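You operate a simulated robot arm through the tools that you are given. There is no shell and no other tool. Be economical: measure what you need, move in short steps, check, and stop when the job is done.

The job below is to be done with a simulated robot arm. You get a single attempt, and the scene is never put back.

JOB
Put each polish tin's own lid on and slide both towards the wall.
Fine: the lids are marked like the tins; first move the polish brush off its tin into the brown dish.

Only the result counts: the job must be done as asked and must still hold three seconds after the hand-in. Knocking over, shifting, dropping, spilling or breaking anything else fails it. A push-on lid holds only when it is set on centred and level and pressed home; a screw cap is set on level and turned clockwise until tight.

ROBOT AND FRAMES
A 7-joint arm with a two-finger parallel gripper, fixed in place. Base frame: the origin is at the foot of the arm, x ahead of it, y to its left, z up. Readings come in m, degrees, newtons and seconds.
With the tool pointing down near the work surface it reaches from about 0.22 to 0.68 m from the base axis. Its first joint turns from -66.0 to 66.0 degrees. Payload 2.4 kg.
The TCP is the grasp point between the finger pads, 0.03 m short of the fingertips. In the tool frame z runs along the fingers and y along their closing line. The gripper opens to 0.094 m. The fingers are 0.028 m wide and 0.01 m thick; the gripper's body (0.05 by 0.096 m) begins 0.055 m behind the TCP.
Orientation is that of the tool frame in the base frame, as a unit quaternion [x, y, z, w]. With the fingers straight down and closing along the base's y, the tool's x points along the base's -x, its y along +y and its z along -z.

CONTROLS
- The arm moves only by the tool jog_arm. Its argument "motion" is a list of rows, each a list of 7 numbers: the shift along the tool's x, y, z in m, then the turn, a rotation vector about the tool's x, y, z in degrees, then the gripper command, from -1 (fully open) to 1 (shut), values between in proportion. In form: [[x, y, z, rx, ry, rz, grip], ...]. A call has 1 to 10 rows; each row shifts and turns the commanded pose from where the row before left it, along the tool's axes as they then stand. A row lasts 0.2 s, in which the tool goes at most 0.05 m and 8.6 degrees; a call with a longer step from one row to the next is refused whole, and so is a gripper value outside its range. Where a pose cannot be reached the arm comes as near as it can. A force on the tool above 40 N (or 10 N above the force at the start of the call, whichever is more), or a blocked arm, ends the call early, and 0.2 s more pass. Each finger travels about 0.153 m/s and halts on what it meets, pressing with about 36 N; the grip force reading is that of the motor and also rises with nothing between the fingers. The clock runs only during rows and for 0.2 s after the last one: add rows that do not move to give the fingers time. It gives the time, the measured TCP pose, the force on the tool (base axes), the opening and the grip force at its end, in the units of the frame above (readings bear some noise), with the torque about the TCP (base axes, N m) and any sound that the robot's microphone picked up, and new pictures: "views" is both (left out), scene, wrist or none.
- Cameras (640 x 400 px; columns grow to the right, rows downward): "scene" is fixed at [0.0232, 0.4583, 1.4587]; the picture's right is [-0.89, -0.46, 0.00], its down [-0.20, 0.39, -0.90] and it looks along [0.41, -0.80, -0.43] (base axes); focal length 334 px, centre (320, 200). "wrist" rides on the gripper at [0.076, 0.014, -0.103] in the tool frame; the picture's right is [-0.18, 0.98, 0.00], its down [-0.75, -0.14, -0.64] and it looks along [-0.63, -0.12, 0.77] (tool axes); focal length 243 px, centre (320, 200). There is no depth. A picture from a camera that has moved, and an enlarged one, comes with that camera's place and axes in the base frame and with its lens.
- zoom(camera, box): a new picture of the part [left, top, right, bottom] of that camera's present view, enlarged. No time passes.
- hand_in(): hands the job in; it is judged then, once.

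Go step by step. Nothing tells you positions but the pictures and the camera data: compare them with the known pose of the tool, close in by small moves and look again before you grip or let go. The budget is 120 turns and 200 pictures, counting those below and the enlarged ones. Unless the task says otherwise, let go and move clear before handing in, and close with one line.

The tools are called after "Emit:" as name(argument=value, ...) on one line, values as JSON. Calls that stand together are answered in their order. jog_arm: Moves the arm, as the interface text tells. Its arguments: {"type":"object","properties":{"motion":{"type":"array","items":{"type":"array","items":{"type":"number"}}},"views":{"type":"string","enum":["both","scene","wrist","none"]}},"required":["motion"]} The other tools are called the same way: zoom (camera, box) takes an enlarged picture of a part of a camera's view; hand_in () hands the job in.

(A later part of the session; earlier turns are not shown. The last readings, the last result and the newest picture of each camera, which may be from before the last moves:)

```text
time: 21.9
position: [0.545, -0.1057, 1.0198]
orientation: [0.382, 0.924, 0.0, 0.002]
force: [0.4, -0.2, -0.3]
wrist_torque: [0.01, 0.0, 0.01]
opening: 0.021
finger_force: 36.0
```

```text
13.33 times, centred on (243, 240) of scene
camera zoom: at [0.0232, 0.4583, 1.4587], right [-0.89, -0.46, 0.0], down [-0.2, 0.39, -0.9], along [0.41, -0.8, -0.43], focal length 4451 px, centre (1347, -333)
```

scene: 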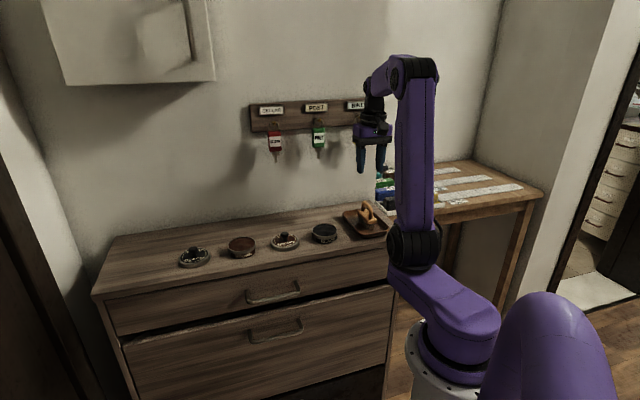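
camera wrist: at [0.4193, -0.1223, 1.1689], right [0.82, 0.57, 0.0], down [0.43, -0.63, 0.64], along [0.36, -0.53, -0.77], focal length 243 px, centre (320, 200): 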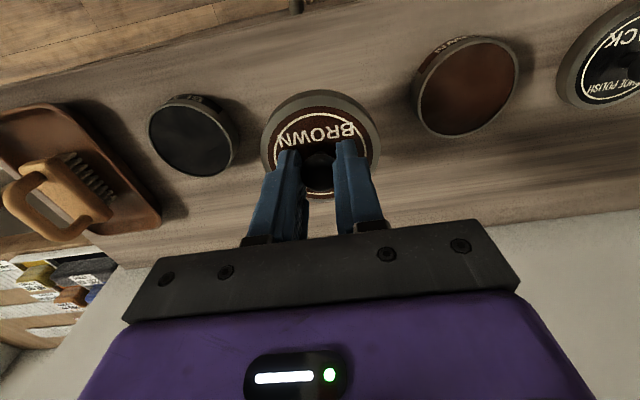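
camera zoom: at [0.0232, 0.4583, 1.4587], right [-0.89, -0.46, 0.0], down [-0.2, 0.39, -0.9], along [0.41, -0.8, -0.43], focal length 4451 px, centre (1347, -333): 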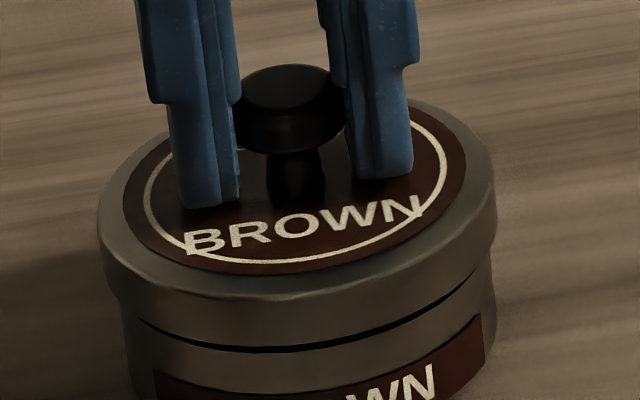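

Alignment is good from both cameras. I'll nudge −0.3 mm in u and descend in 1 mm steps.

Emit:
jog_arm(motion=[[0, -0.0003, 0.001, 0, 0, 0, 1], [0, 0, 0.001, 0, 0, 0, 1], [0, 0, 0.001, 0, 0, 0, 1], [0, 0, 0.001, 0, 0, 0, 1]], views="none")

Emit:
zoom(camera="wrist", box=[260, 68, 380, 143])

Emit:
zoom(camera="scene", box=[223, 225, 263, 255])

```text
time: 22.9
position: [0.5451, -0.1073, 1.0165]
orientation: [0.382, 0.924, -0.001, 0.001]
force: [-1.7, 0.5, 5.5]
wrist_torque: [0.16, 0.19, 0.01]
opening: 0.021
finger_force: 36.0
```

```text
5.33 times, centred on (320, 106) of wrist
camera zoom: at [0.5014, -0.0434, 1.119], right [0.82, 0.57, 0.0], down [0.43, -0.63, 0.64], along [0.37, -0.53, -0.76], focal length 1294 px, centre (320, 704)
```

zoom: 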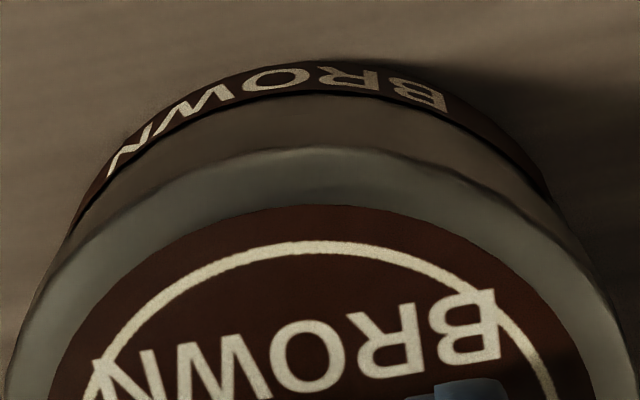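

```text
13.33 times, centred on (243, 240) of scene
camera zoom: at [0.0231, 0.4583, 1.4587], right [-0.89, -0.46, 0.0], down [-0.2, 0.39, -0.9], along [0.41, -0.8, -0.43], focal length 4451 px, centre (1347, -333)
```

zoom: 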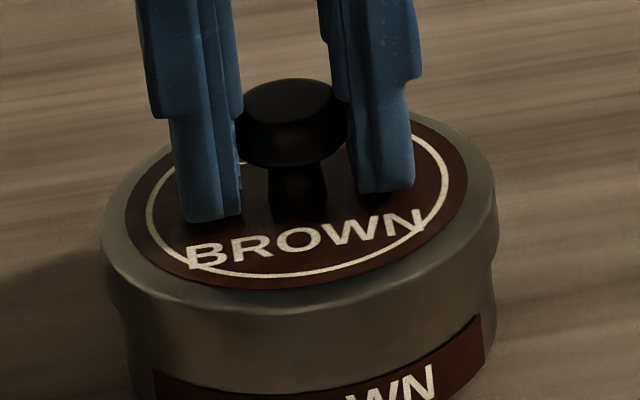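

There is contact at 5.5 N, and the torque shows it on the room-side edge, so the lid is slightly too far toward the wall. I'll lift 1.5 mm, shift 0.8 mm toward the room and try again.

Emit:
jog_arm(motion=[[0, 0, -0.0015, 0, 0, 0, 1], [0.0008, 0, 0, 0, 0, 0, 1], [0, 0, 0.001, 0, 0, 0, 1], [0, 0, 0.001, 0, 0, 0, 1], [0, 0, 0, 0, 0, 0, 1]], views="none")

```text
time: 24.1
position: [0.5427, -0.1073, 1.0152]
orientation: [0.382, 0.924, -0.001, 0.001]
force: [-0.2, 0.4, 0.3]
wrist_torque: [0.03, -0.02, 0.0]
opening: 0.0213
finger_force: 36.3
```

Contact is gone at an even lower z, so the lid is entering the rim. I'll continue down gently.

Emit:
jog_arm(motion=[[0, 0, 0.001, 0, 0, 0, 1], [0, 0, 0.001, 0, 0, 0, 1], [0, 0, 0.001, 0, 0, 0, 1], [0, 0, 0, 0, 0, 0, 1]], views="none")

Emit:
zoom(camera="scene", box=[223, 225, 263, 255])

```text
time: 25.1
position: [0.544, -0.1061, 1.012]
orientation: [0.383, 0.924, -0.001, 0.002]
force: [-0.6, 0.6, 0.0]
wrist_torque: [-0.01, -0.02, -0.01]
opening: 0.0213
finger_force: 36.4
```

```text
13.33 times, centred on (243, 240) of scene
camera zoom: at [0.0232, 0.4583, 1.4587], right [-0.89, -0.46, 0.0], down [-0.2, 0.39, -0.9], along [0.41, -0.8, -0.43], focal length 4451 px, centre (1347, -333)
```

zoom: 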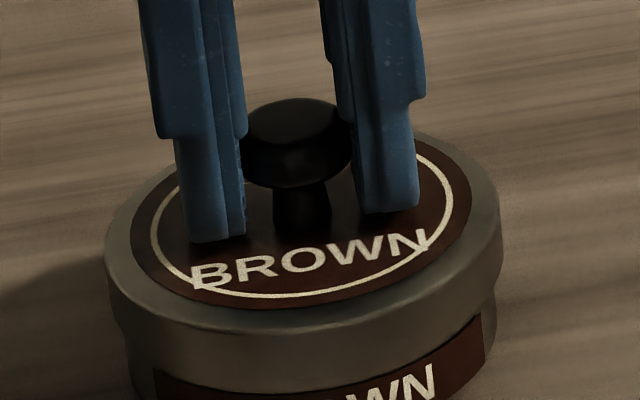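

The lid is slipping over the tin. I'll keep going down until it resists, then press.

Emit:
jog_arm(motion=[[0, 0, 0.001, 0, 0, 0, 1], [0, 0, 0.001, 0, 0, 0, 1], [0, 0, 0.001, 0, 0, 0, 1], [0, 0, 0.001, 0, 0, 0, 1], [0, 0, 0.001, 0, 0, 0, 1]], views="none")

```text
time: 26.3
position: [0.5424, -0.1063, 1.0082]
orientation: [0.381, 0.924, 0.0, 0.002]
force: [-3.7, 3.7, 15.6]
wrist_torque: [0.1, 0.14, 0.02]
opening: 0.0212
finger_force: 36.3
heard: snap
```

I heard a snap. I'll press a little more to make sure it is home, then look.

Emit:
jog_arm(motion=[[0, 0, 0.001, 0, 0, 0, 1], [0, 0, 0, 0, 0, 0, 1]], views="none")

Emit:
zoom(camera="scene", box=[223, 225, 263, 255])

Emit:
zoom(camera="wrist", box=[240, 60, 400, 160])

```text
time: 26.9
position: [0.5443, -0.106, 1.0084]
orientation: [0.381, 0.924, -0.001, 0.004]
force: [-9.3, 8.5, 37.1]
wrist_torque: [0.23, 0.3, 0.05]
opening: 0.0214
finger_force: 36.4
```

```text
13.33 times, centred on (243, 240) of scene
camera zoom: at [0.0223, 0.4586, 1.4586], right [-0.89, -0.46, 0.0], down [-0.2, 0.39, -0.9], along [0.41, -0.8, -0.43], focal length 4451 px, centre (1347, -333)
```

zoom: 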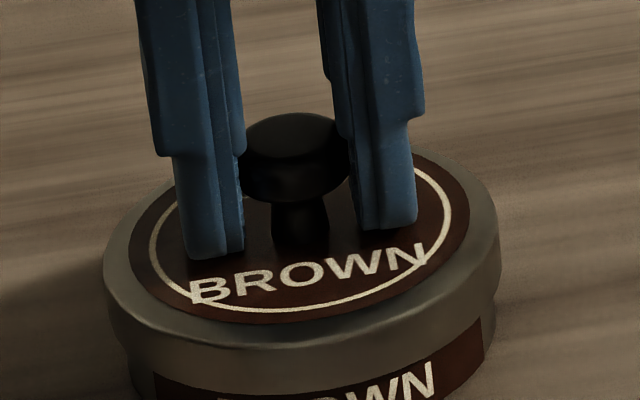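

```text
4.00 times, centred on (320, 110) of wrist
camera zoom: at [0.5004, -0.0428, 1.1109], right [0.82, 0.57, 0.0], down [0.43, -0.63, 0.65], along [0.37, -0.53, -0.76], focal length 970 px, centre (320, 560)
```

zoom: 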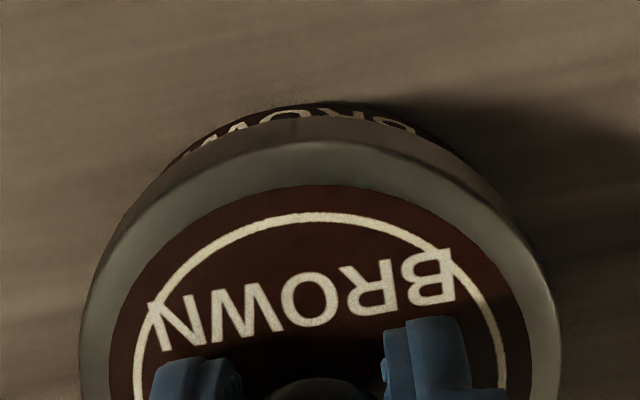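

The lid is home and level. Still holding the knob, I'll ease the press and slide the brown tin 0.10 m toward the wall in small steps.

Emit:
jog_arm(motion=[[0, 0, -0.0012, 0, 0, 0, 1], [-0.006, 0, 0, 0, 0, 0, 1], [-0.01, 0, 0, 0, 0, 0, 1], [-0.01, 0, 0, 0, 0, 0, 1], [-0.01, 0, 0, 0, 0, 0, 1], [0, 0, 0, 0, 0, 0, 1]], views="both")

Emit:
zoom(camera="scene", box=[200, 195, 280, 255])

```text
time: 28.3
position: [0.5693, -0.1329, 1.0073]
orientation: [0.383, 0.924, -0.001, 0.001]
force: [-5.0, 3.5, 17.0]
wrist_torque: [0.04, 0.08, 0.01]
opening: 0.0212
finger_force: 36.0
camera wrist: at [0.5254, -0.0694, 1.1103], right [0.82, 0.57, 0.0], down [0.43, -0.63, 0.64], along [0.36, -0.53, -0.76], focal length 243 px, centre (320, 200)
```

scene: 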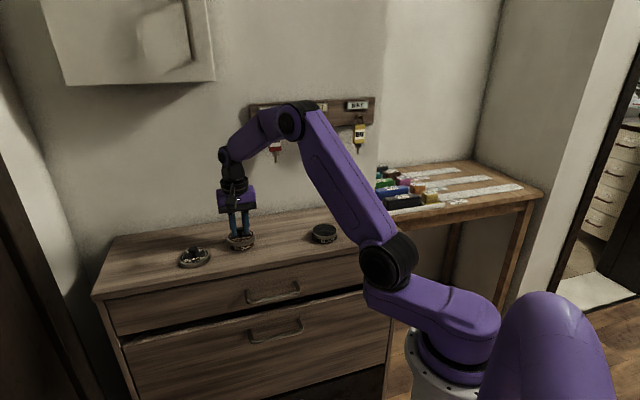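
wrist: 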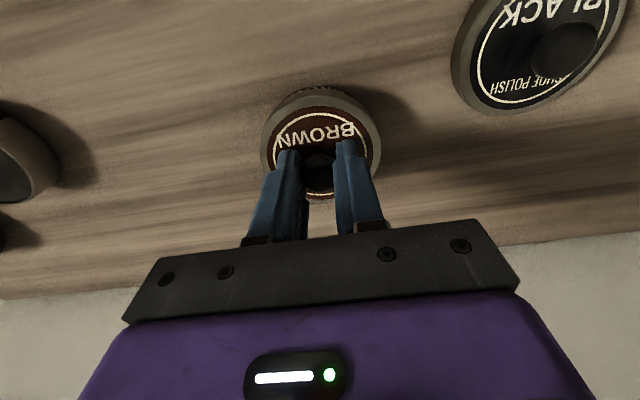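

```text
6.67 times, centred on (240, 225) of scene
camera zoom: at [0.0228, 0.4585, 1.4586], right [-0.89, -0.46, 0.0], down [-0.2, 0.39, -0.9], along [0.41, -0.8, -0.43], focal length 2225 px, centre (853, 33)
```

zoom: 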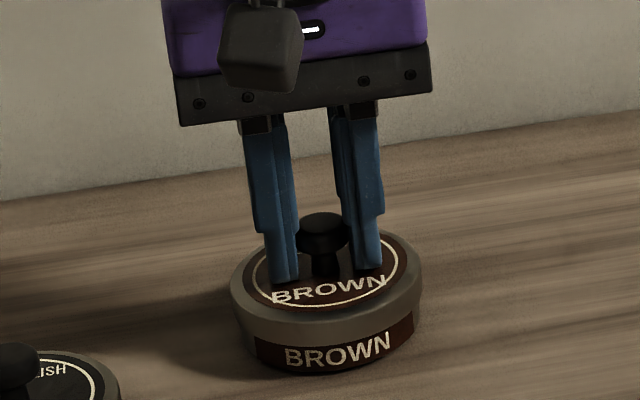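

The slide works, with the tin upright. I'll continue with slightly less downward press.

Emit:
jog_arm(motion=[[-0.008, 0, -0.0004, 0, 0, 0, 1], [-0.01, 0, 0, 0, 0, 0, 1], [-0.01, 0, 0, 0, 0, 0, 1], [-0.01, 0, 0, 0, 0, 0, 1], [-0.01, 0, 0, 0, 0, 0, 1], [-0.01, 0, 0, 0, 0, 0, 1], [-0.006, 0, 0, 0, 0, 0, 1], [0, 0, 0, 0, 0, 0, 1]], views="both")

Emit:
zoom(camera="scene", box=[200, 185, 280, 245])

```text
time: 30.1
position: [0.6132, -0.1778, 1.0085]
orientation: [0.381, 0.924, 0.001, 0.001]
force: [-0.6, -0.1, 0.3]
wrist_torque: [-0.01, 0.02, 0.02]
opening: 0.0212
finger_force: 36.3
heard: snap
camera wrist: at [0.5706, -0.1142, 1.1107], right [0.82, 0.57, 0.0], down [0.43, -0.63, 0.64], along [0.36, -0.53, -0.77], focal length 243 px, centre (320, 200)
```

scene: 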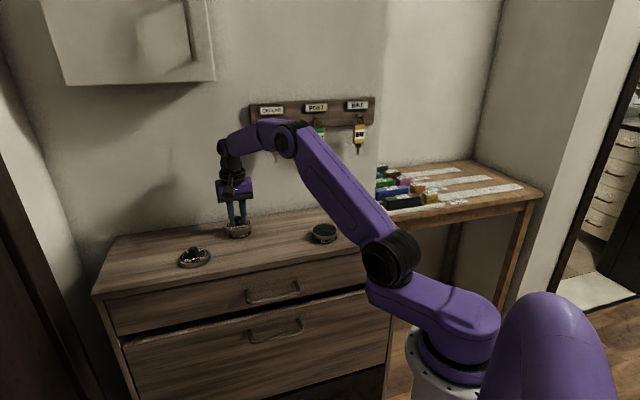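
wrist: 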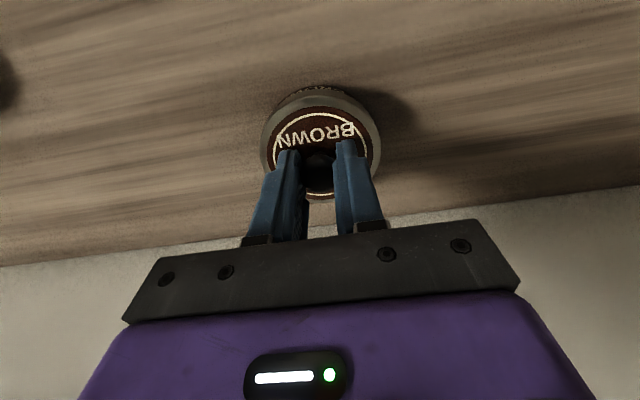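

```text
6.67 times, centred on (240, 215) of scene
camera zoom: at [0.0232, 0.4583, 1.4587], right [-0.89, -0.46, 0.0], down [-0.2, 0.39, -0.9], along [0.41, -0.8, -0.43], focal length 2225 px, centre (853, 100)
```

zoom: 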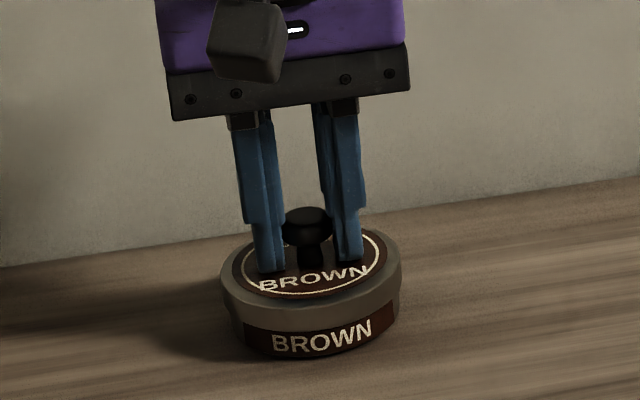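

A second snap while sliding may mean the lid unseated when I eased up. I'll press straight down again and listen.

Emit:
jog_arm(motion=[[0, 0, 0.001, 0, 0, 0, 1], [0, 0, 0.001, 0, 0, 0, 1], [0, 0, 0, 0, 0, 0, 1]], views="none")

Emit:
zoom(camera="scene", box=[215, 205, 265, 242])

```text
time: 30.9
position: [0.6149, -0.1774, 1.0066]
orientation: [0.382, 0.924, 0.0, 0.001]
force: [0.2, 0.5, 0.9]
wrist_torque: [0.01, -0.01, 0.01]
opening: 0.021
finger_force: 36.7
```

```text
10.81 times, centred on (240, 224) of scene
camera zoom: at [0.0232, 0.4583, 1.4587], right [-0.89, -0.46, 0.0], down [-0.2, 0.39, -0.9], along [0.41, -0.8, -0.43], focal length 3609 px, centre (1185, -54)
```

zoom: 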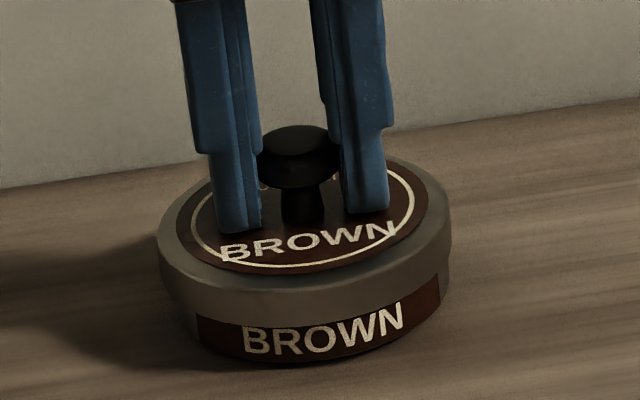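

Emit:
jog_arm(motion=[[0, 0, 0.001, 0, 0, 0, 1], [0, 0, 0.001, 0, 0, 0, 1], [0, 0, 0.0007, 0, 0, 0, 1], [0, 0, 0, 0, 0, 0, 1]], views="none")

Emit:
zoom(camera="scene", box=[215, 205, 265, 242])

```text
time: 31.9
position: [0.6142, -0.1787, 1.0058]
orientation: [0.382, 0.924, -0.001, 0.003]
force: [-5.9, 0.9, 26.9]
wrist_torque: [0.12, 0.25, 0.01]
opening: 0.0214
finger_force: 36.1
```

```text
10.81 times, centred on (240, 224) of scene
camera zoom: at [0.0225, 0.4584, 1.4586], right [-0.89, -0.46, 0.0], down [-0.2, 0.39, -0.9], along [0.41, -0.8, -0.43], focal length 3609 px, centre (1185, -54)
```

zoom: 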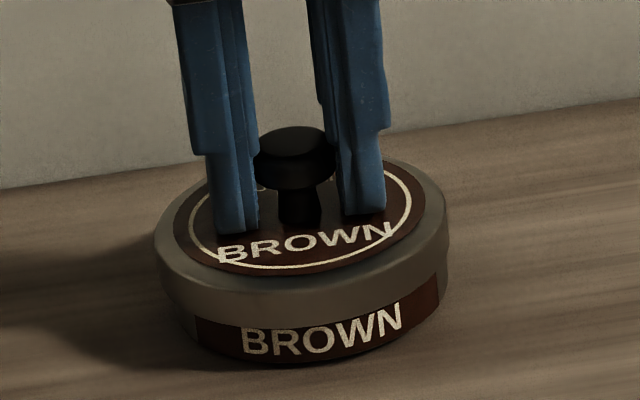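

Emit:
zoom(camera="wrist", box=[240, 60, 400, 160])

Emit:
zoom(camera="scene", box=[220, 210, 260, 240])

```text
4.00 times, centred on (320, 110) of wrist
camera zoom: at [0.5713, -0.1139, 1.1079], right [0.82, 0.57, 0.0], down [0.43, -0.63, 0.65], along [0.37, -0.53, -0.76], focal length 970 px, centre (320, 560)
```

zoom: 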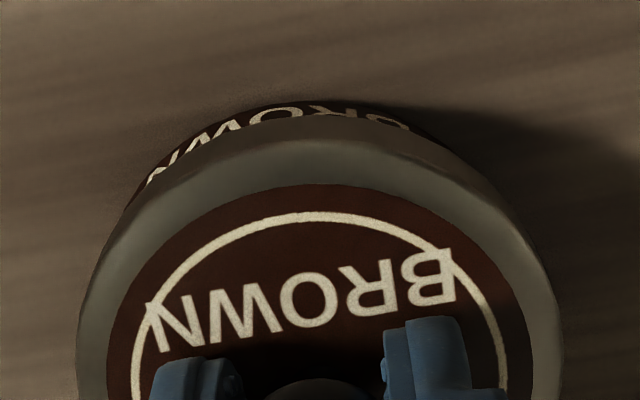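

```text
13.33 times, centred on (240, 225) of scene
camera zoom: at [0.0225, 0.4584, 1.4586], right [-0.89, -0.46, 0.0], down [-0.2, 0.39, -0.9], along [0.41, -0.8, -0.43], focal length 4451 px, centre (1387, -133)
```

zoom: 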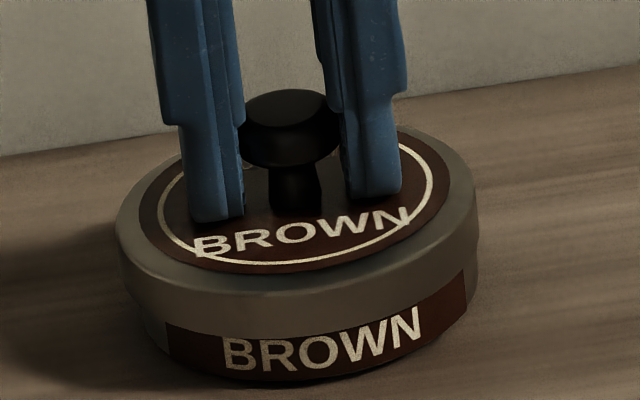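

The depth looks the same as before, but the tin has turned slightly under the lid. I'll press harder in fine steps and listen for a snap.

Emit:
jog_arm(motion=[[0, 0, 0.0004, 0, 0, 0, 1], [0, 0, 0.0004, 0, 0, 0, 1], [0, 0, 0, 0, 0, 0, 1]], views="none")

```text
time: 32.7
position: [0.6151, -0.1784, 1.006]
orientation: [0.382, 0.924, 0.0, 0.004]
force: [-3.2, 2.2, 32.6]
wrist_torque: [0.15, 0.19, 0.0]
opening: 0.021
finger_force: 36.4
```

No further snap. To test whether the lid is seated, I'll lift a few mm and see whether the tin comes along.

Emit:
jog_arm(motion=[[0, 0, -0.0035, 0, 0, 0, 1], [0, 0, -0.002, 0, 0, 0, 1], [0, 0, -0.002, 0, 0, 0, 1], [0, 0, 0, 0, 0, 0, 1]], views="none")

Emit:
zoom(camera="scene", box=[220, 210, 260, 240])

Emit:
zoom(camera="wrist", box=[240, 60, 400, 160])

```text
time: 33.7
position: [0.6144, -0.1763, 1.0098]
orientation: [0.382, 0.924, -0.001, 0.001]
force: [0.6, 0.2, -0.1]
wrist_torque: [0.01, -0.01, -0.01]
opening: 0.0212
finger_force: 36.0
```

```text
13.33 times, centred on (240, 225) of scene
camera zoom: at [0.0232, 0.4583, 1.4587], right [-0.89, -0.46, 0.0], down [-0.2, 0.39, -0.9], along [0.41, -0.8, -0.43], focal length 4451 px, centre (1387, -133)
```

zoom: 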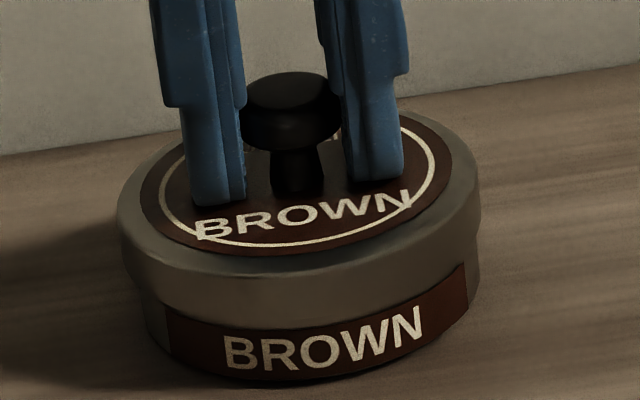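

```text
4.00 times, centred on (320, 110) of wrist
camera zoom: at [0.5714, -0.1141, 1.1125], right [0.82, 0.57, 0.0], down [0.43, -0.63, 0.64], along [0.36, -0.53, -0.77], focal length 970 px, centre (320, 560)
```

zoom: 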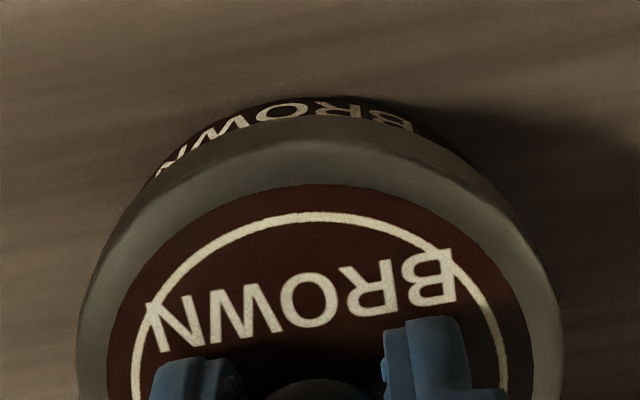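

The lid came up without the tin, so it had popped loose during the slide. I'll press it down again with fine force steps until it snaps, then release the knob without pulling.

Emit:
jog_arm(motion=[[0, 0, 0.003, 0, 0, 0, 1], [0, 0, 0.001, 0, 0, 0, 1], [0, 0, 0.001, 0, 0, 0, 1], [0, 0, 0.001, 0, 0, 0, 1], [0, 0, 0.001, 0, 0, 0, 1], [0, 0, 0.001, 0, 0, 0, 1], [0, 0, 0, 0, 0, 0, 1]], views="none")

```text
time: 35.3
position: [0.6158, -0.1776, 1.006]
orientation: [0.382, 0.924, -0.001, 0.006]
force: [-5.1, 1.3, 36.6]
wrist_torque: [0.19, 0.41, -0.01]
opening: 0.0214
finger_force: 36.0
```

Emit:
jog_arm(motion=[[0, 0, 0.0006, 0, 0, 0, 1], [0, 0, 0.0006, 0, 0, 0, 1], [0, 0, 0.0006, 0, 0, 0, 1], [0, 0, 0, 0, 0, 0, 1]], views="none")

Emit:
zoom(camera="scene", box=[220, 210, 260, 240])

```text
time: 36.3
position: [0.6164, -0.1768, 1.0053]
orientation: [0.381, 0.924, 0.0, 0.006]
force: [-6.4, 1.8, 42.0]
wrist_torque: [0.19, 0.47, -0.03]
opening: 0.021
finger_force: 35.5
```

```text
13.33 times, centred on (240, 225) of scene
camera zoom: at [0.0222, 0.4586, 1.4586], right [-0.89, -0.46, 0.0], down [-0.2, 0.39, -0.9], along [0.41, -0.8, -0.43], focal length 4451 px, centre (1387, -133)
```

zoom: 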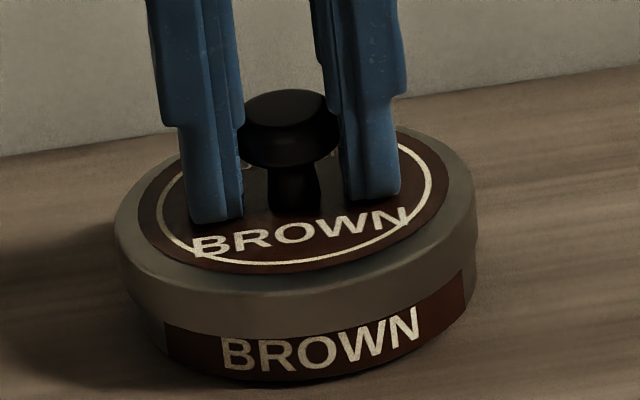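

The grip tilts under load, so pressing through it isn't level. I'll unload, let go of the knob, and press its top centre with closed fingers so the lid can self-level.

Emit:
jog_arm(motion=[[0, 0, -0.002, 0, 0, 0, 1], [0, 0, -0.001, 0, 0, 0, 1], [0, 0, 0, 0, 0, 0, 1]], views="none")

```text
time: 37.1
position: [0.6156, -0.178, 1.0055]
orientation: [0.382, 0.924, 0.0, 0.003]
force: [3.4, -2.1, 22.9]
wrist_torque: [-0.08, -0.13, -0.01]
opening: 0.0212
finger_force: 35.7
```

Emit:
jog_arm(motion=[[0, 0, -0.0015, 0, 0, 0, 1], [0, 0, 0, 0, 0, 0, 1]], views="none")

```text
time: 37.7
position: [0.616, -0.1767, 1.0064]
orientation: [0.382, 0.924, -0.002, 0.002]
force: [4.4, -1.9, 16.4]
wrist_torque: [-0.14, -0.28, 0.02]
opening: 0.021
finger_force: 35.5
```

Emit:
jog_arm(motion=[[0, 0, -0.0015, 0, 0, 0, 1], [0, 0, 0, 0, 0, 0, 0.8], [0, 0, 0, 0, 0, 0, 0.4], [0, 0, 0, 0, 0, 0, 0.2], [0, 0, -0.01, 0, 0, 0, 0.2], [0, 0, -0.03, 0, 0, 0, 0.2], [0, 0, 0, 0, 0, 0, 0.2]], views="none")

Emit:
zoom(camera="scene", box=[215, 200, 265, 240])

Emit:
zoom(camera="wrist", box=[220, 50, 420, 175])

```text
time: 39.3
position: [0.616, -0.178, 1.0481]
orientation: [0.383, 0.924, -0.001, 0.002]
force: [-0.4, -0.3, 0.2]
wrist_torque: [-0.02, -0.01, 0.01]
opening: 0.0373
finger_force: 0.1
heard: snap
```

```text
10.00 times, centred on (240, 220) of scene
camera zoom: at [0.0232, 0.4583, 1.4587], right [-0.89, -0.46, 0.0], down [-0.2, 0.39, -0.9], along [0.41, -0.8, -0.43], focal length 3338 px, centre (1120, 0)
```

zoom: 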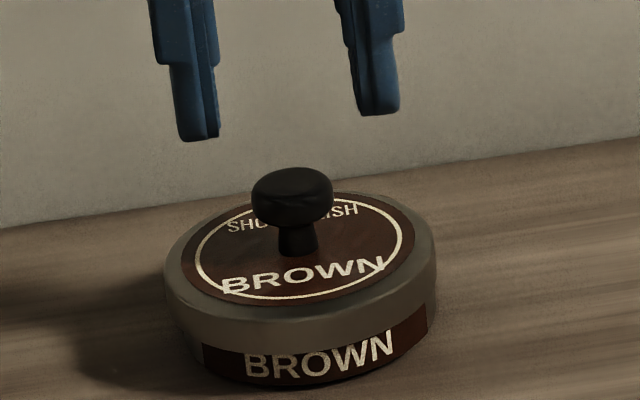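

```text
3.20 times, centred on (320, 112) of wrist
camera zoom: at [0.5716, -0.1147, 1.1496], right [0.82, 0.57, 0.0], down [0.43, -0.63, 0.64], along [0.36, -0.53, -0.77], focal length 776 px, centre (320, 480)
```

zoom: 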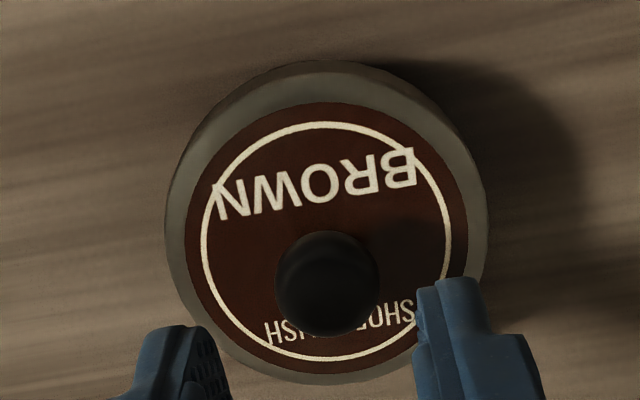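

Another snap came as I released. The knob sits about 3 mm room-side of the TCP, so I'll close the fingers, centre over the knob and press from above.

Emit:
jog_arm(motion=[[0.003, 0.0015, -0.01, 0, 0, 0, 0.5], [0, 0, 0, 0, 0, 0, 1], [0, 0, 0, 0, 0, 0, 1], [0, 0, 0.008, 0, 0, 0, 1], [0, 0, 0.004, 0, 0, 0, 1], [0, 0, 0.002, 0, 0, 0, 1], [0, 0, 0.002, 0, 0, 0, 1], [0, 0, 0, 0, 0, 0, 1]], views="none")

Emit:
zoom(camera="scene", box=[215, 200, 265, 240])

Emit:
zoom(camera="wrist", box=[220, 50, 420, 175])

```text
time: 41.1
position: [0.6134, -0.1737, 1.0417]
orientation: [0.382, 0.924, 0.0, 0.002]
force: [-0.1, 0.0, -0.6]
wrist_torque: [-0.04, -0.02, 0.01]
opening: 0.0001
finger_force: 33.2
```

```text
10.00 times, centred on (240, 220) of scene
camera zoom: at [0.0232, 0.4583, 1.4587], right [-0.89, -0.46, 0.0], down [-0.2, 0.39, -0.9], along [0.41, -0.8, -0.43], focal length 3338 px, centre (1120, 0)
```

zoom: 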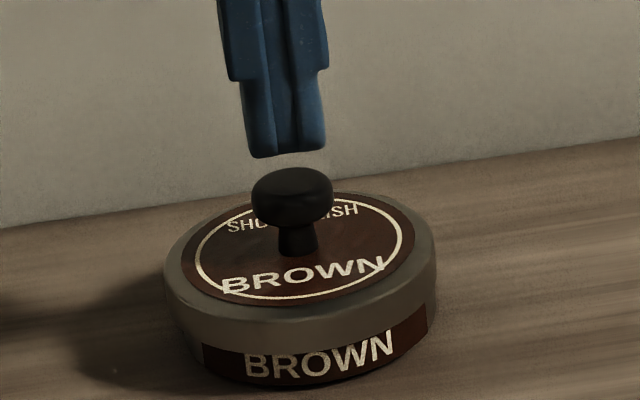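

```text
3.20 times, centred on (320, 112) of wrist
camera zoom: at [0.5702, -0.111, 1.1432], right [0.82, 0.57, 0.0], down [0.43, -0.63, 0.64], along [0.36, -0.53, -0.76], focal length 776 px, centre (320, 480)
```

zoom: 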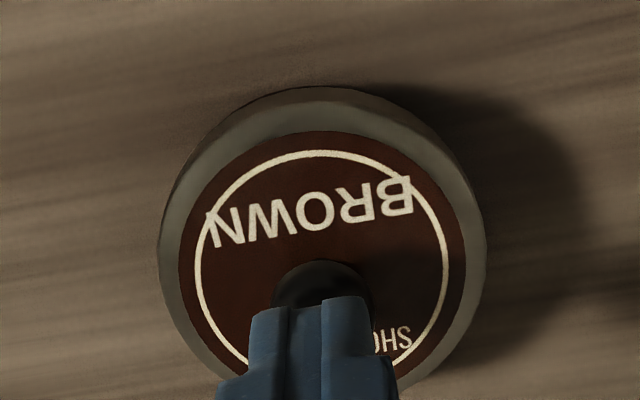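

Fingers are over the knob. I'll press down in fine steps.

Emit:
jog_arm(motion=[[0, 0, 0.0015, 0, 0, 0, 1], [0, 0, 0.0015, 0, 0, 0, 1], [0, 0, 0.0015, 0, 0, 0, 1], [0, 0, 0.001, 0, 0, 0, 1], [0, 0, 0.001, 0, 0, 0, 1], [0, 0, 0.001, 0, 0, 0, 1]], views="none")

```text
time: 42.5
position: [0.6137, -0.1744, 1.0331]
orientation: [0.381, 0.924, 0.0, 0.002]
force: [0.1, 0.3, -0.4]
wrist_torque: [0.05, 0.01, 0.0]
opening: 0.0003
finger_force: 33.0
```

Emit:
jog_arm(motion=[[0, 0, 0.001, 0, 0, 0, 1], [0, 0, 0.001, 0, 0, 0, 1], [0, 0, 0.001, 0, 0, 0, 1], [0, 0, 0.001, 0, 0, 0, 1], [0, 0, 0.001, 0, 0, 0, 1]], views="none")

Emit:
zoom(camera="scene", box=[215, 200, 265, 240])

```text
time: 43.7
position: [0.6131, -0.1737, 1.0283]
orientation: [0.382, 0.924, -0.001, 0.002]
force: [-0.4, 0.1, 2.6]
wrist_torque: [0.01, 0.0, 0.02]
opening: 0.0001
finger_force: 33.2
```

```text
10.00 times, centred on (240, 220) of scene
camera zoom: at [0.0232, 0.4583, 1.4587], right [-0.89, -0.46, 0.0], down [-0.2, 0.39, -0.9], along [0.41, -0.8, -0.43], focal length 3338 px, centre (1120, 0)
```

zoom: 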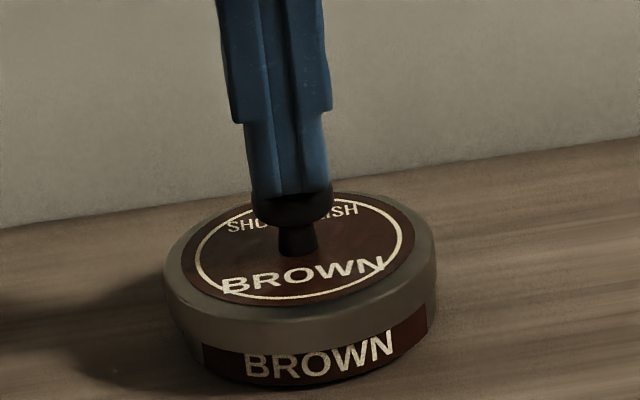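

Contact made. I'll press harder.

Emit:
jog_arm(motion=[[0, 0, 0.001, 0, 0, 0, 1], [0, 0, 0.001, 0, 0, 0, 1], [0, 0, 0.001, 0, 0, 0, 1], [0, 0, 0.001, 0, 0, 0, 1], [0, 0, 0.001, 0, 0, 0, 1]], views="none")

Emit:
zoom(camera="scene", box=[215, 200, 265, 240])

```text
time: 44.9
position: [0.6131, -0.1732, 1.0271]
orientation: [0.381, 0.924, 0.0, 0.005]
force: [-1.4, -0.4, 6.4]
wrist_torque: [0.07, 0.07, 0.04]
opening: 0.0
finger_force: 33.0
stopped in row 5: the force on the tool passed its limit at 42 N (the readings are from after the stop); the commanded pose is now the measured one
```

```text
10.00 times, centred on (240, 220) of scene
camera zoom: at [0.0231, 0.4583, 1.4586], right [-0.89, -0.46, 0.0], down [-0.2, 0.39, -0.9], along [0.41, -0.8, -0.43], focal length 3338 px, centre (1120, 0)
```

zoom: 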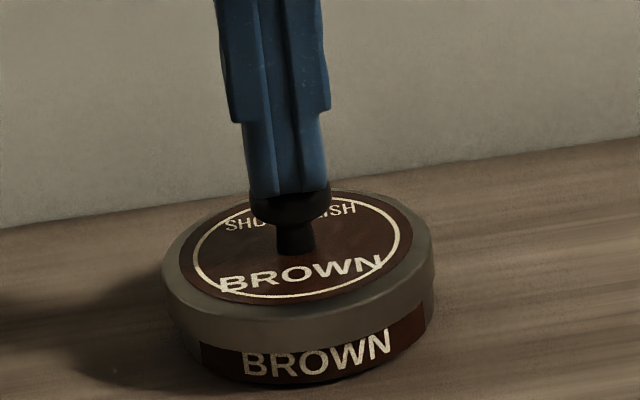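

42 N on top gave no new snap, which fits the lid having seated at the last one. I'll verify: regrip the knob and lift gently by about 3 mm to see whether the tin follows.

Emit:
jog_arm(motion=[[0, 0, -0.015, 0, 0, 0, 1], [0, 0, 0, 0, 0, 0, 0.3], [0, 0, 0, 0, 0, 0, 0.2], [0, 0, 0.015, 0, 0, 0, 0.2], [0, 0, 0.015, 0, 0, 0, 0.2], [0, 0, 0.002, 0, 0, 0, 0.2], [0, 0, 0, 0, 0, 0, 0.6], [0, 0, 0, 0, 0, 0, 1], [0, 0, 0, 0, 0, 0, 1]], views="none")

Emit:
zoom(camera="scene", box=[220, 210, 260, 240])

```text
time: 46.9
position: [0.612, -0.1747, 1.0102]
orientation: [0.382, 0.924, 0.0, 0.004]
force: [0.9, 0.7, 0.1]
wrist_torque: [0.03, -0.02, 0.01]
opening: 0.0211
finger_force: 35.9
heard: snap
```

```text
13.33 times, centred on (240, 225) of scene
camera zoom: at [0.0232, 0.4583, 1.4587], right [-0.89, -0.46, 0.0], down [-0.2, 0.39, -0.9], along [0.41, -0.8, -0.43], focal length 4451 px, centre (1387, -133)
```

zoom: 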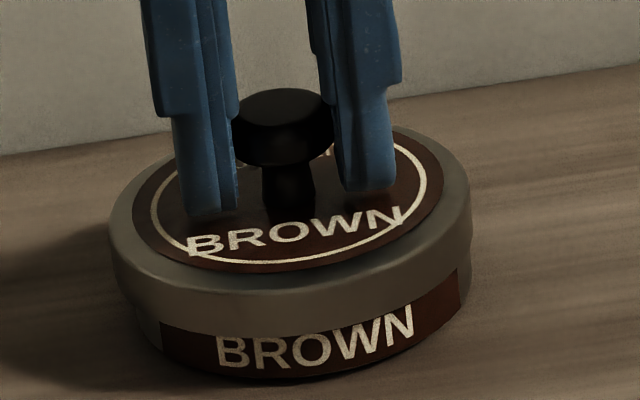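

Emit:
jog_arm(motion=[[0, 0, -0.0015, 0, 0, 0, 1], [0, 0, -0.0015, 0, 0, 0, 1], [0, 0, 0, 0, 0, 0, 1]], views="none")

Emit:
zoom(camera="scene", box=[220, 210, 260, 240])

```text
time: 47.7
position: [0.6138, -0.1744, 1.0141]
orientation: [0.382, 0.924, 0.0, 0.004]
force: [0.6, -0.6, -0.1]
wrist_torque: [-0.02, -0.01, -0.02]
opening: 0.0212
finger_force: 35.8
```

```text
13.33 times, centred on (240, 225) of scene
camera zoom: at [0.0232, 0.4583, 1.4587], right [-0.89, -0.46, 0.0], down [-0.2, 0.39, -0.9], along [0.41, -0.8, -0.43], focal length 4451 px, centre (1387, -133)
```

zoom: 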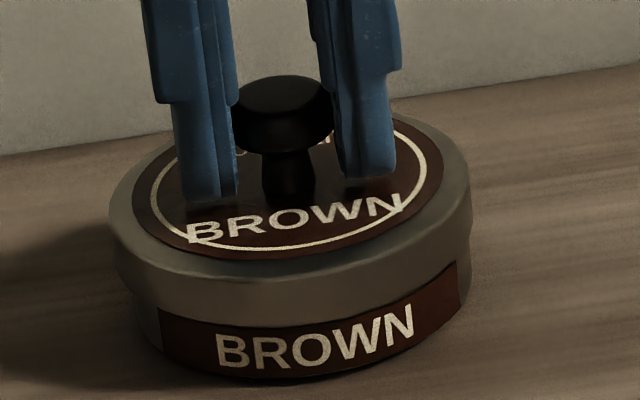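

So the parity is clear: that regrip popped it loose, meaning it had been seated. The tin is already slid, so I only need to reseat it and let go cleanly. I'll level the tool and press again.

Emit:
jog_arm(motion=[[0, 0, 0, 0.12, 0.3, 0, 1], [0, 0, 0.002, 0, 0, 0, 1], [0, 0, 0.002, 0, 0, 0, 1], [0, 0, 0.001, 0, 0, 0, 1], [0, 0, 0.001, 0, 0, 0, 1], [0, 0, 0, 0, 0, 0, 1]], views="none")

```text
time: 49.1
position: [0.6149, -0.1741, 1.0089]
orientation: [0.382, 0.924, 0.001, 0.005]
force: [-6.4, 2.9, 27.3]
wrist_torque: [0.0, 0.17, -0.05]
opening: 0.0212
finger_force: 35.5
```

The side force pushes the lid toward the room, so it sits slightly wall-ward. I'll follow the force by about 1 mm while lightly pressed.

Emit:
jog_arm(motion=[[0, 0, -0.0005, 0, 0, 0, 1], [0.0005, -0.0002, 0, 0, 0, 0, 1], [0.0005, -0.0002, 0, 0, 0, 0, 1], [0, 0, 0, 0, 0, 0, 1]], views="none")

```text
time: 50.1
position: [0.6139, -0.1744, 1.0103]
orientation: [0.382, 0.924, 0.0, 0.005]
force: [5.4, -3.6, 22.9]
wrist_torque: [-0.25, -0.29, -0.01]
opening: 0.0211
finger_force: 36.0
```

Emit:
jog_arm(motion=[[-0.0005, 0, 0, 0, 0, 0, 1], [0, 0, 0.0005, 0, 0, 0, 1], [0, 0, 0.0005, 0, 0, 0, 1], [0, 0, 0, 0, 0, 0, 1]], views="none")

Emit:
zoom(camera="scene", box=[220, 210, 260, 240])

Emit:
zoom(camera="wrist", box=[240, 60, 400, 160])

```text
time: 51.1
position: [0.6148, -0.1731, 1.0096]
orientation: [0.382, 0.924, 0.002, 0.004]
force: [-0.5, 0.3, 30.0]
wrist_torque: [-0.11, -0.06, -0.02]
opening: 0.0209
finger_force: 36.1
```

```text
13.33 times, centred on (240, 225) of scene
camera zoom: at [0.0226, 0.4585, 1.4586], right [-0.89, -0.46, 0.0], down [-0.2, 0.39, -0.9], along [0.41, -0.8, -0.43], focal length 4451 px, centre (1387, -133)
```

zoom: 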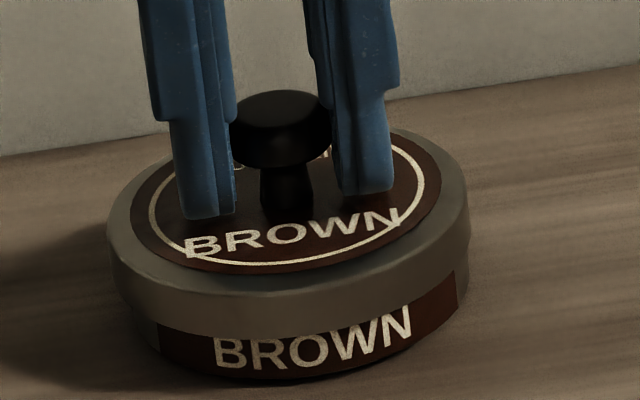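

```text
4.00 times, centred on (320, 110) of wrist
camera zoom: at [0.5698, -0.1103, 1.111], right [0.82, 0.57, 0.0], down [0.43, -0.63, 0.65], along [0.37, -0.53, -0.76], focal length 970 px, centre (320, 560)
```

zoom: 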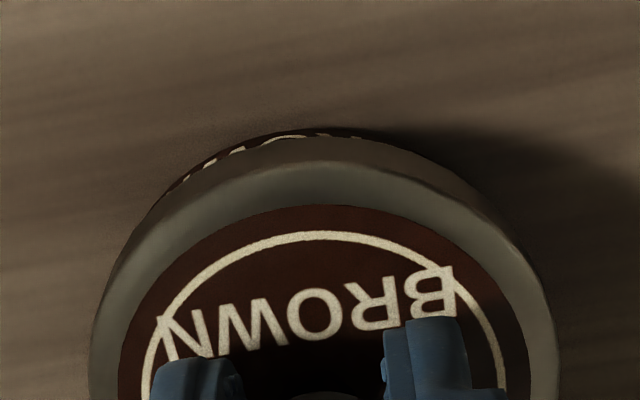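

Force is now well balanced at 30 N. I'll press on.

Emit:
jog_arm(motion=[[0, 0, 0.0005, 0, 0, 0, 1], [0, 0, 0.0005, 0, 0, 0, 1], [0, 0, 0.0005, 0, 0, 0, 1], [0, 0, 0, 0, 0, 0, 1]], views="none")

```text
time: 52.1
position: [0.6143, -0.174, 1.0097]
orientation: [0.382, 0.924, 0.0, 0.006]
force: [-1.1, 2.6, 35.4]
wrist_torque: [0.05, 0.02, 0.03]
opening: 0.0212
finger_force: 35.9
```

No snap while gripped. Last time it seated as the fingers let go under a light press, freeing it to level, so I'll do the same again.

Emit:
jog_arm(motion=[[0, 0, -0.0015, 0, 0, 0, 1], [0, 0, -0.001, 0, 0, 0, 1], [0, 0, 0, 0, 0, 0, 0.8], [0, 0, 0, 0, 0, 0, 0.5], [0, 0, 0, 0, 0, 0, 0.2]], views="none")

Emit:
zoom(camera="scene", box=[220, 210, 260, 240])

```text
time: 53.3
position: [0.6126, -0.1757, 1.007]
orientation: [0.383, 0.924, -0.001, -0.001]
force: [-1.0, -0.2, 3.1]
wrist_torque: [-0.05, 0.0, -0.04]
opening: 0.0368
finger_force: 0.1
```

```text
13.33 times, centred on (240, 225) of scene
camera zoom: at [0.0232, 0.4583, 1.4587], right [-0.89, -0.46, 0.0], down [-0.2, 0.39, -0.9], along [0.41, -0.8, -0.43], focal length 4451 px, centre (1387, -133)
```

zoom: 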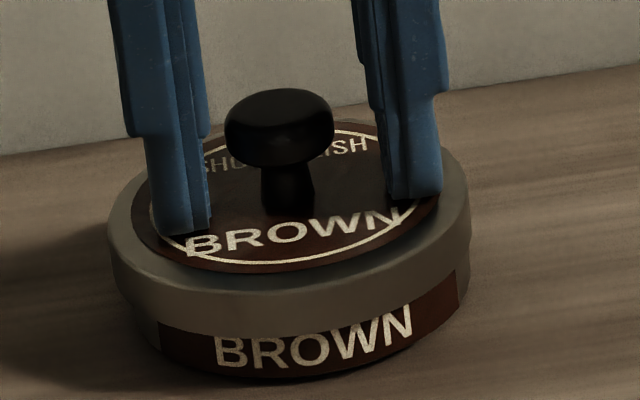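

Not snapped yet. I'll rise and press the knob top with closed fingers, centred.

Emit:
jog_arm(motion=[[0, 0, -0.015, 0, 0, 0, 0.2], [0, 0, -0.02, 0, 0, 0, 0.2], [0, 0, 0, 0, 0, 0, 1], [0, 0, 0, 0, 0, 0, 1]], views="none")

Emit:
zoom(camera="scene", box=[215, 200, 265, 240])

Emit:
zoom(camera="wrist", box=[220, 50, 420, 175])

```text
time: 54.3
position: [0.6127, -0.1741, 1.0409]
orientation: [0.382, 0.924, -0.001, 0.002]
force: [-0.4, -0.6, -0.1]
wrist_torque: [0.01, 0.0, -0.01]
opening: 0.0001
finger_force: 33.0
heard: snap
```

```text
10.00 times, centred on (240, 220) of scene
camera zoom: at [0.0232, 0.4583, 1.4587], right [-0.89, -0.46, 0.0], down [-0.2, 0.39, -0.9], along [0.41, -0.8, -0.43], focal length 3338 px, centre (1120, 0)
```

zoom: 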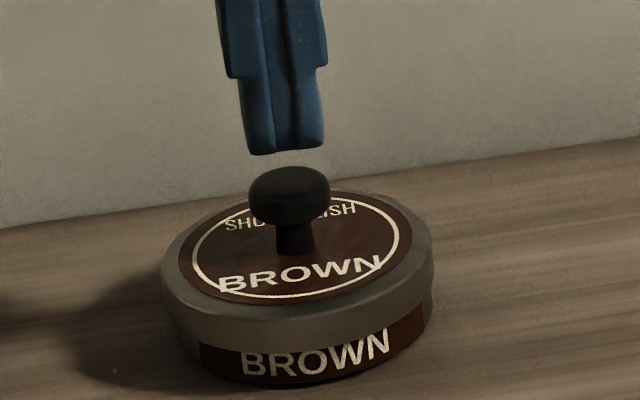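

```text
3.20 times, centred on (320, 112) of wrist
camera zoom: at [0.5698, -0.1103, 1.1446], right [0.82, 0.57, 0.0], down [0.43, -0.63, 0.64], along [0.37, -0.53, -0.77], focal length 776 px, centre (320, 480)
```

zoom: 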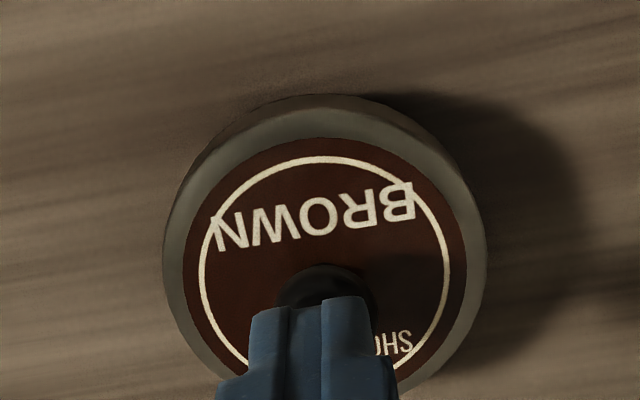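

Another snap on lifting off. I'll compare the lid's depth now with the pictures from before.

Emit:
zoom(camera="scene", box=[220, 210, 260, 240])

```text
13.33 times, centred on (240, 225) of scene
camera zoom: at [0.0232, 0.4583, 1.4587], right [-0.89, -0.46, 0.0], down [-0.2, 0.39, -0.9], along [0.41, -0.8, -0.43], focal length 4451 px, centre (1387, -133)
```

zoom: 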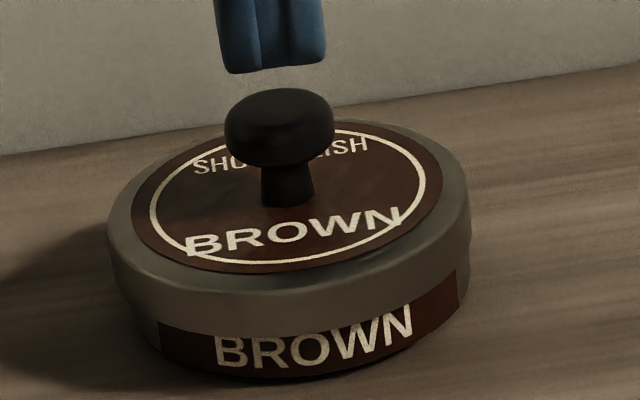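

The position is unchanged through the snap. To resolve what the snap means, I'll press the knob top, then lift off in a separate call, and listen to each.

Emit:
jog_arm(motion=[[0, 0, 0.005, 0, 0, 0, 1], [0, 0, 0.004, 0, 0, 0, 1], [0, 0, 0.002, 0, 0, 0, 1], [0, 0, 0.001, 0, 0, 0, 1], [0, 0, 0.001, 0, 0, 0, 1], [0, 0, 0.001, 0, 0, 0, 1], [0, 0, 0, 0, 0, 0, 1]], views="none")

```text
time: 55.9
position: [0.6141, -0.1749, 1.0298]
orientation: [0.383, 0.924, -0.001, 0.002]
force: [-0.8, -0.4, -0.3]
wrist_torque: [-0.04, -0.01, -0.04]
opening: 0.0
finger_force: 32.9
```

Emit:
jog_arm(motion=[[0, 0, 0.001, 0, 0, 0, 1], [0, 0, 0.001, 0, 0, 0, 1], [0, 0, 0.001, 0, 0, 0, 1], [0, 0, 0.001, 0, 0, 0, 1], [0, 0, 0.0005, 0, 0, 0, 1]], views="none")

```text
time: 57.1
position: [0.6139, -0.1749, 1.0278]
orientation: [0.382, 0.924, 0.001, 0.005]
force: [-6.8, 3.5, 36.6]
wrist_torque: [0.12, 0.19, 0.0]
opening: 0.0
finger_force: 32.7
```

No snap on pressing at 37 N. Now I'll lift off slowly in its own call.

Emit:
jog_arm(motion=[[0, 0, -0.002, 0, 0, 0, 1], [0, 0, -0.002, 0, 0, 0, 1], [0, 0, -0.004, 0, 0, 0, 1], [0, 0, -0.007, 0, 0, 0, 1], [0, 0, 0, 0, 0, 0, 1]], views="none")

Emit:
zoom(camera="scene", box=[220, 210, 260, 240])

```text
time: 58.3
position: [0.6132, -0.173, 1.0382]
orientation: [0.382, 0.924, -0.001, 0.0]
force: [0.1, 0.6, 0.6]
wrist_torque: [0.0, 0.02, 0.03]
opening: 0.0002
finger_force: 32.9
```

```text
13.33 times, centred on (240, 225) of scene
camera zoom: at [0.0232, 0.4583, 1.4587], right [-0.89, -0.46, 0.0], down [-0.2, 0.39, -0.9], along [0.41, -0.8, -0.43], focal length 4451 px, centre (1387, -133)
```

zoom: 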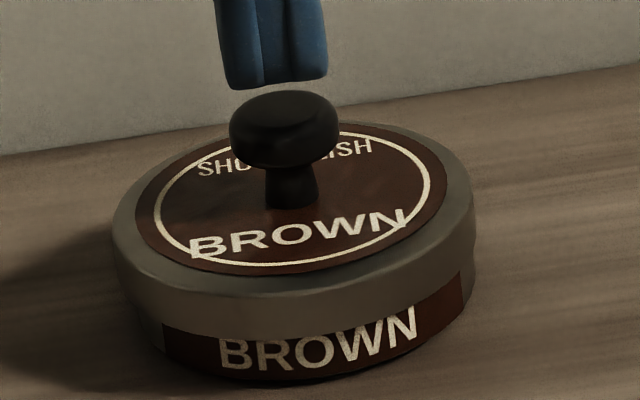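

No snap and lid plus tin shifted together as one, so the brown lid is on. I'll leave it. For the black tin I'll slide first and lid after, so I'm moving above the black tin.

Emit:
jog_arm(motion=[[0, 0, -0.04, 0, 0, 0, 0.5], [0.02, -0.01, -0.03, 0, 0, 0, -1], [0.025, -0.037, 0, 0, 0, 0, -1], [0.025, -0.037, 0, 0, 0, 0, -1], [0.0265, -0.037, 0, 0, 0, 0, -1], [0, -0.037, 0, 0, 0, 0, -1], [0, -0.037, 0, 0, 0, 0, -1], [0, -0.037, 0, 0, 0, 0, -1], [0, 0, 0, 0, 0, 0, -1]], views="both")

Emit:
zoom(camera="wrist", box=[220, 40, 420, 165])

Emit:
zoom(camera="scene", box=[200, 190, 270, 245])

```text
time: 60.3
position: [0.3805, -0.2722, 1.1077]
orientation: [0.383, 0.924, 0.0, 0.002]
force: [0.5, 0.1, -1.3]
wrist_torque: [0.01, 0.04, -0.02]
opening: 0.0942
finger_force: 0.1
camera wrist: at [0.337, -0.209, 1.2103], right [0.82, 0.57, 0.0], down [0.43, -0.63, 0.64], along [0.37, -0.53, -0.77], focal length 243 px, centre (320, 200)
```

scene: 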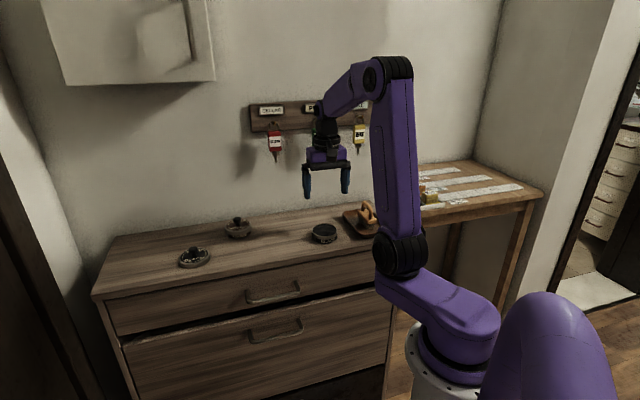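
wrist: 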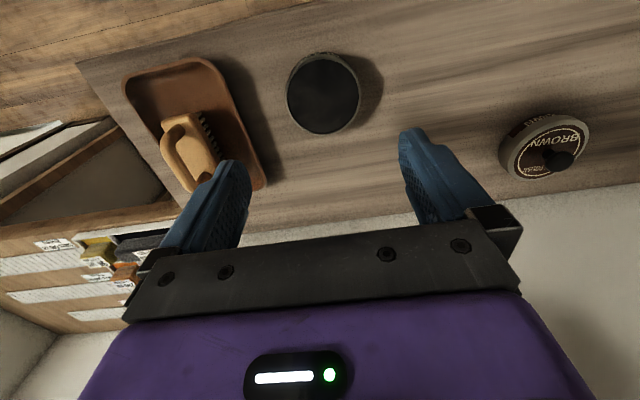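

```text
3.20 times, centred on (320, 102) of wrist
camera zoom: at [0.337, -0.209, 1.2103], right [0.82, 0.57, 0.0], down [0.43, -0.63, 0.64], along [0.37, -0.53, -0.77], focal length 776 px, centre (320, 512)
```

zoom: 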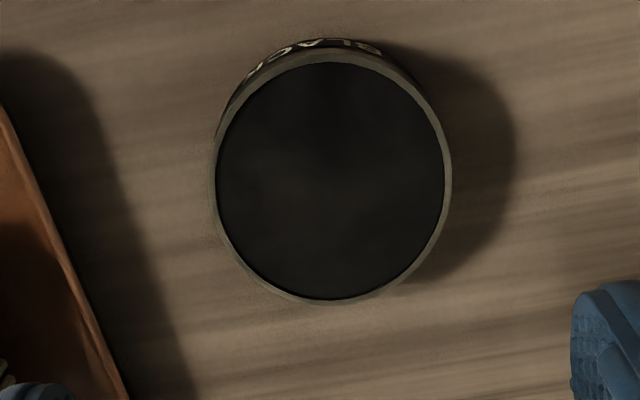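

```text
7.27 times, centred on (235, 218) of scene
camera zoom: at [0.0232, 0.4583, 1.4587], right [-0.89, -0.46, 0.0], down [-0.2, 0.39, -0.9], along [0.41, -0.8, -0.43], focal length 2428 px, centre (938, 73)
```

zoom: 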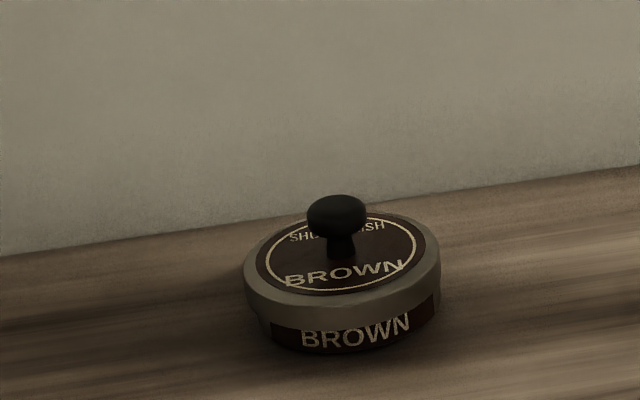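

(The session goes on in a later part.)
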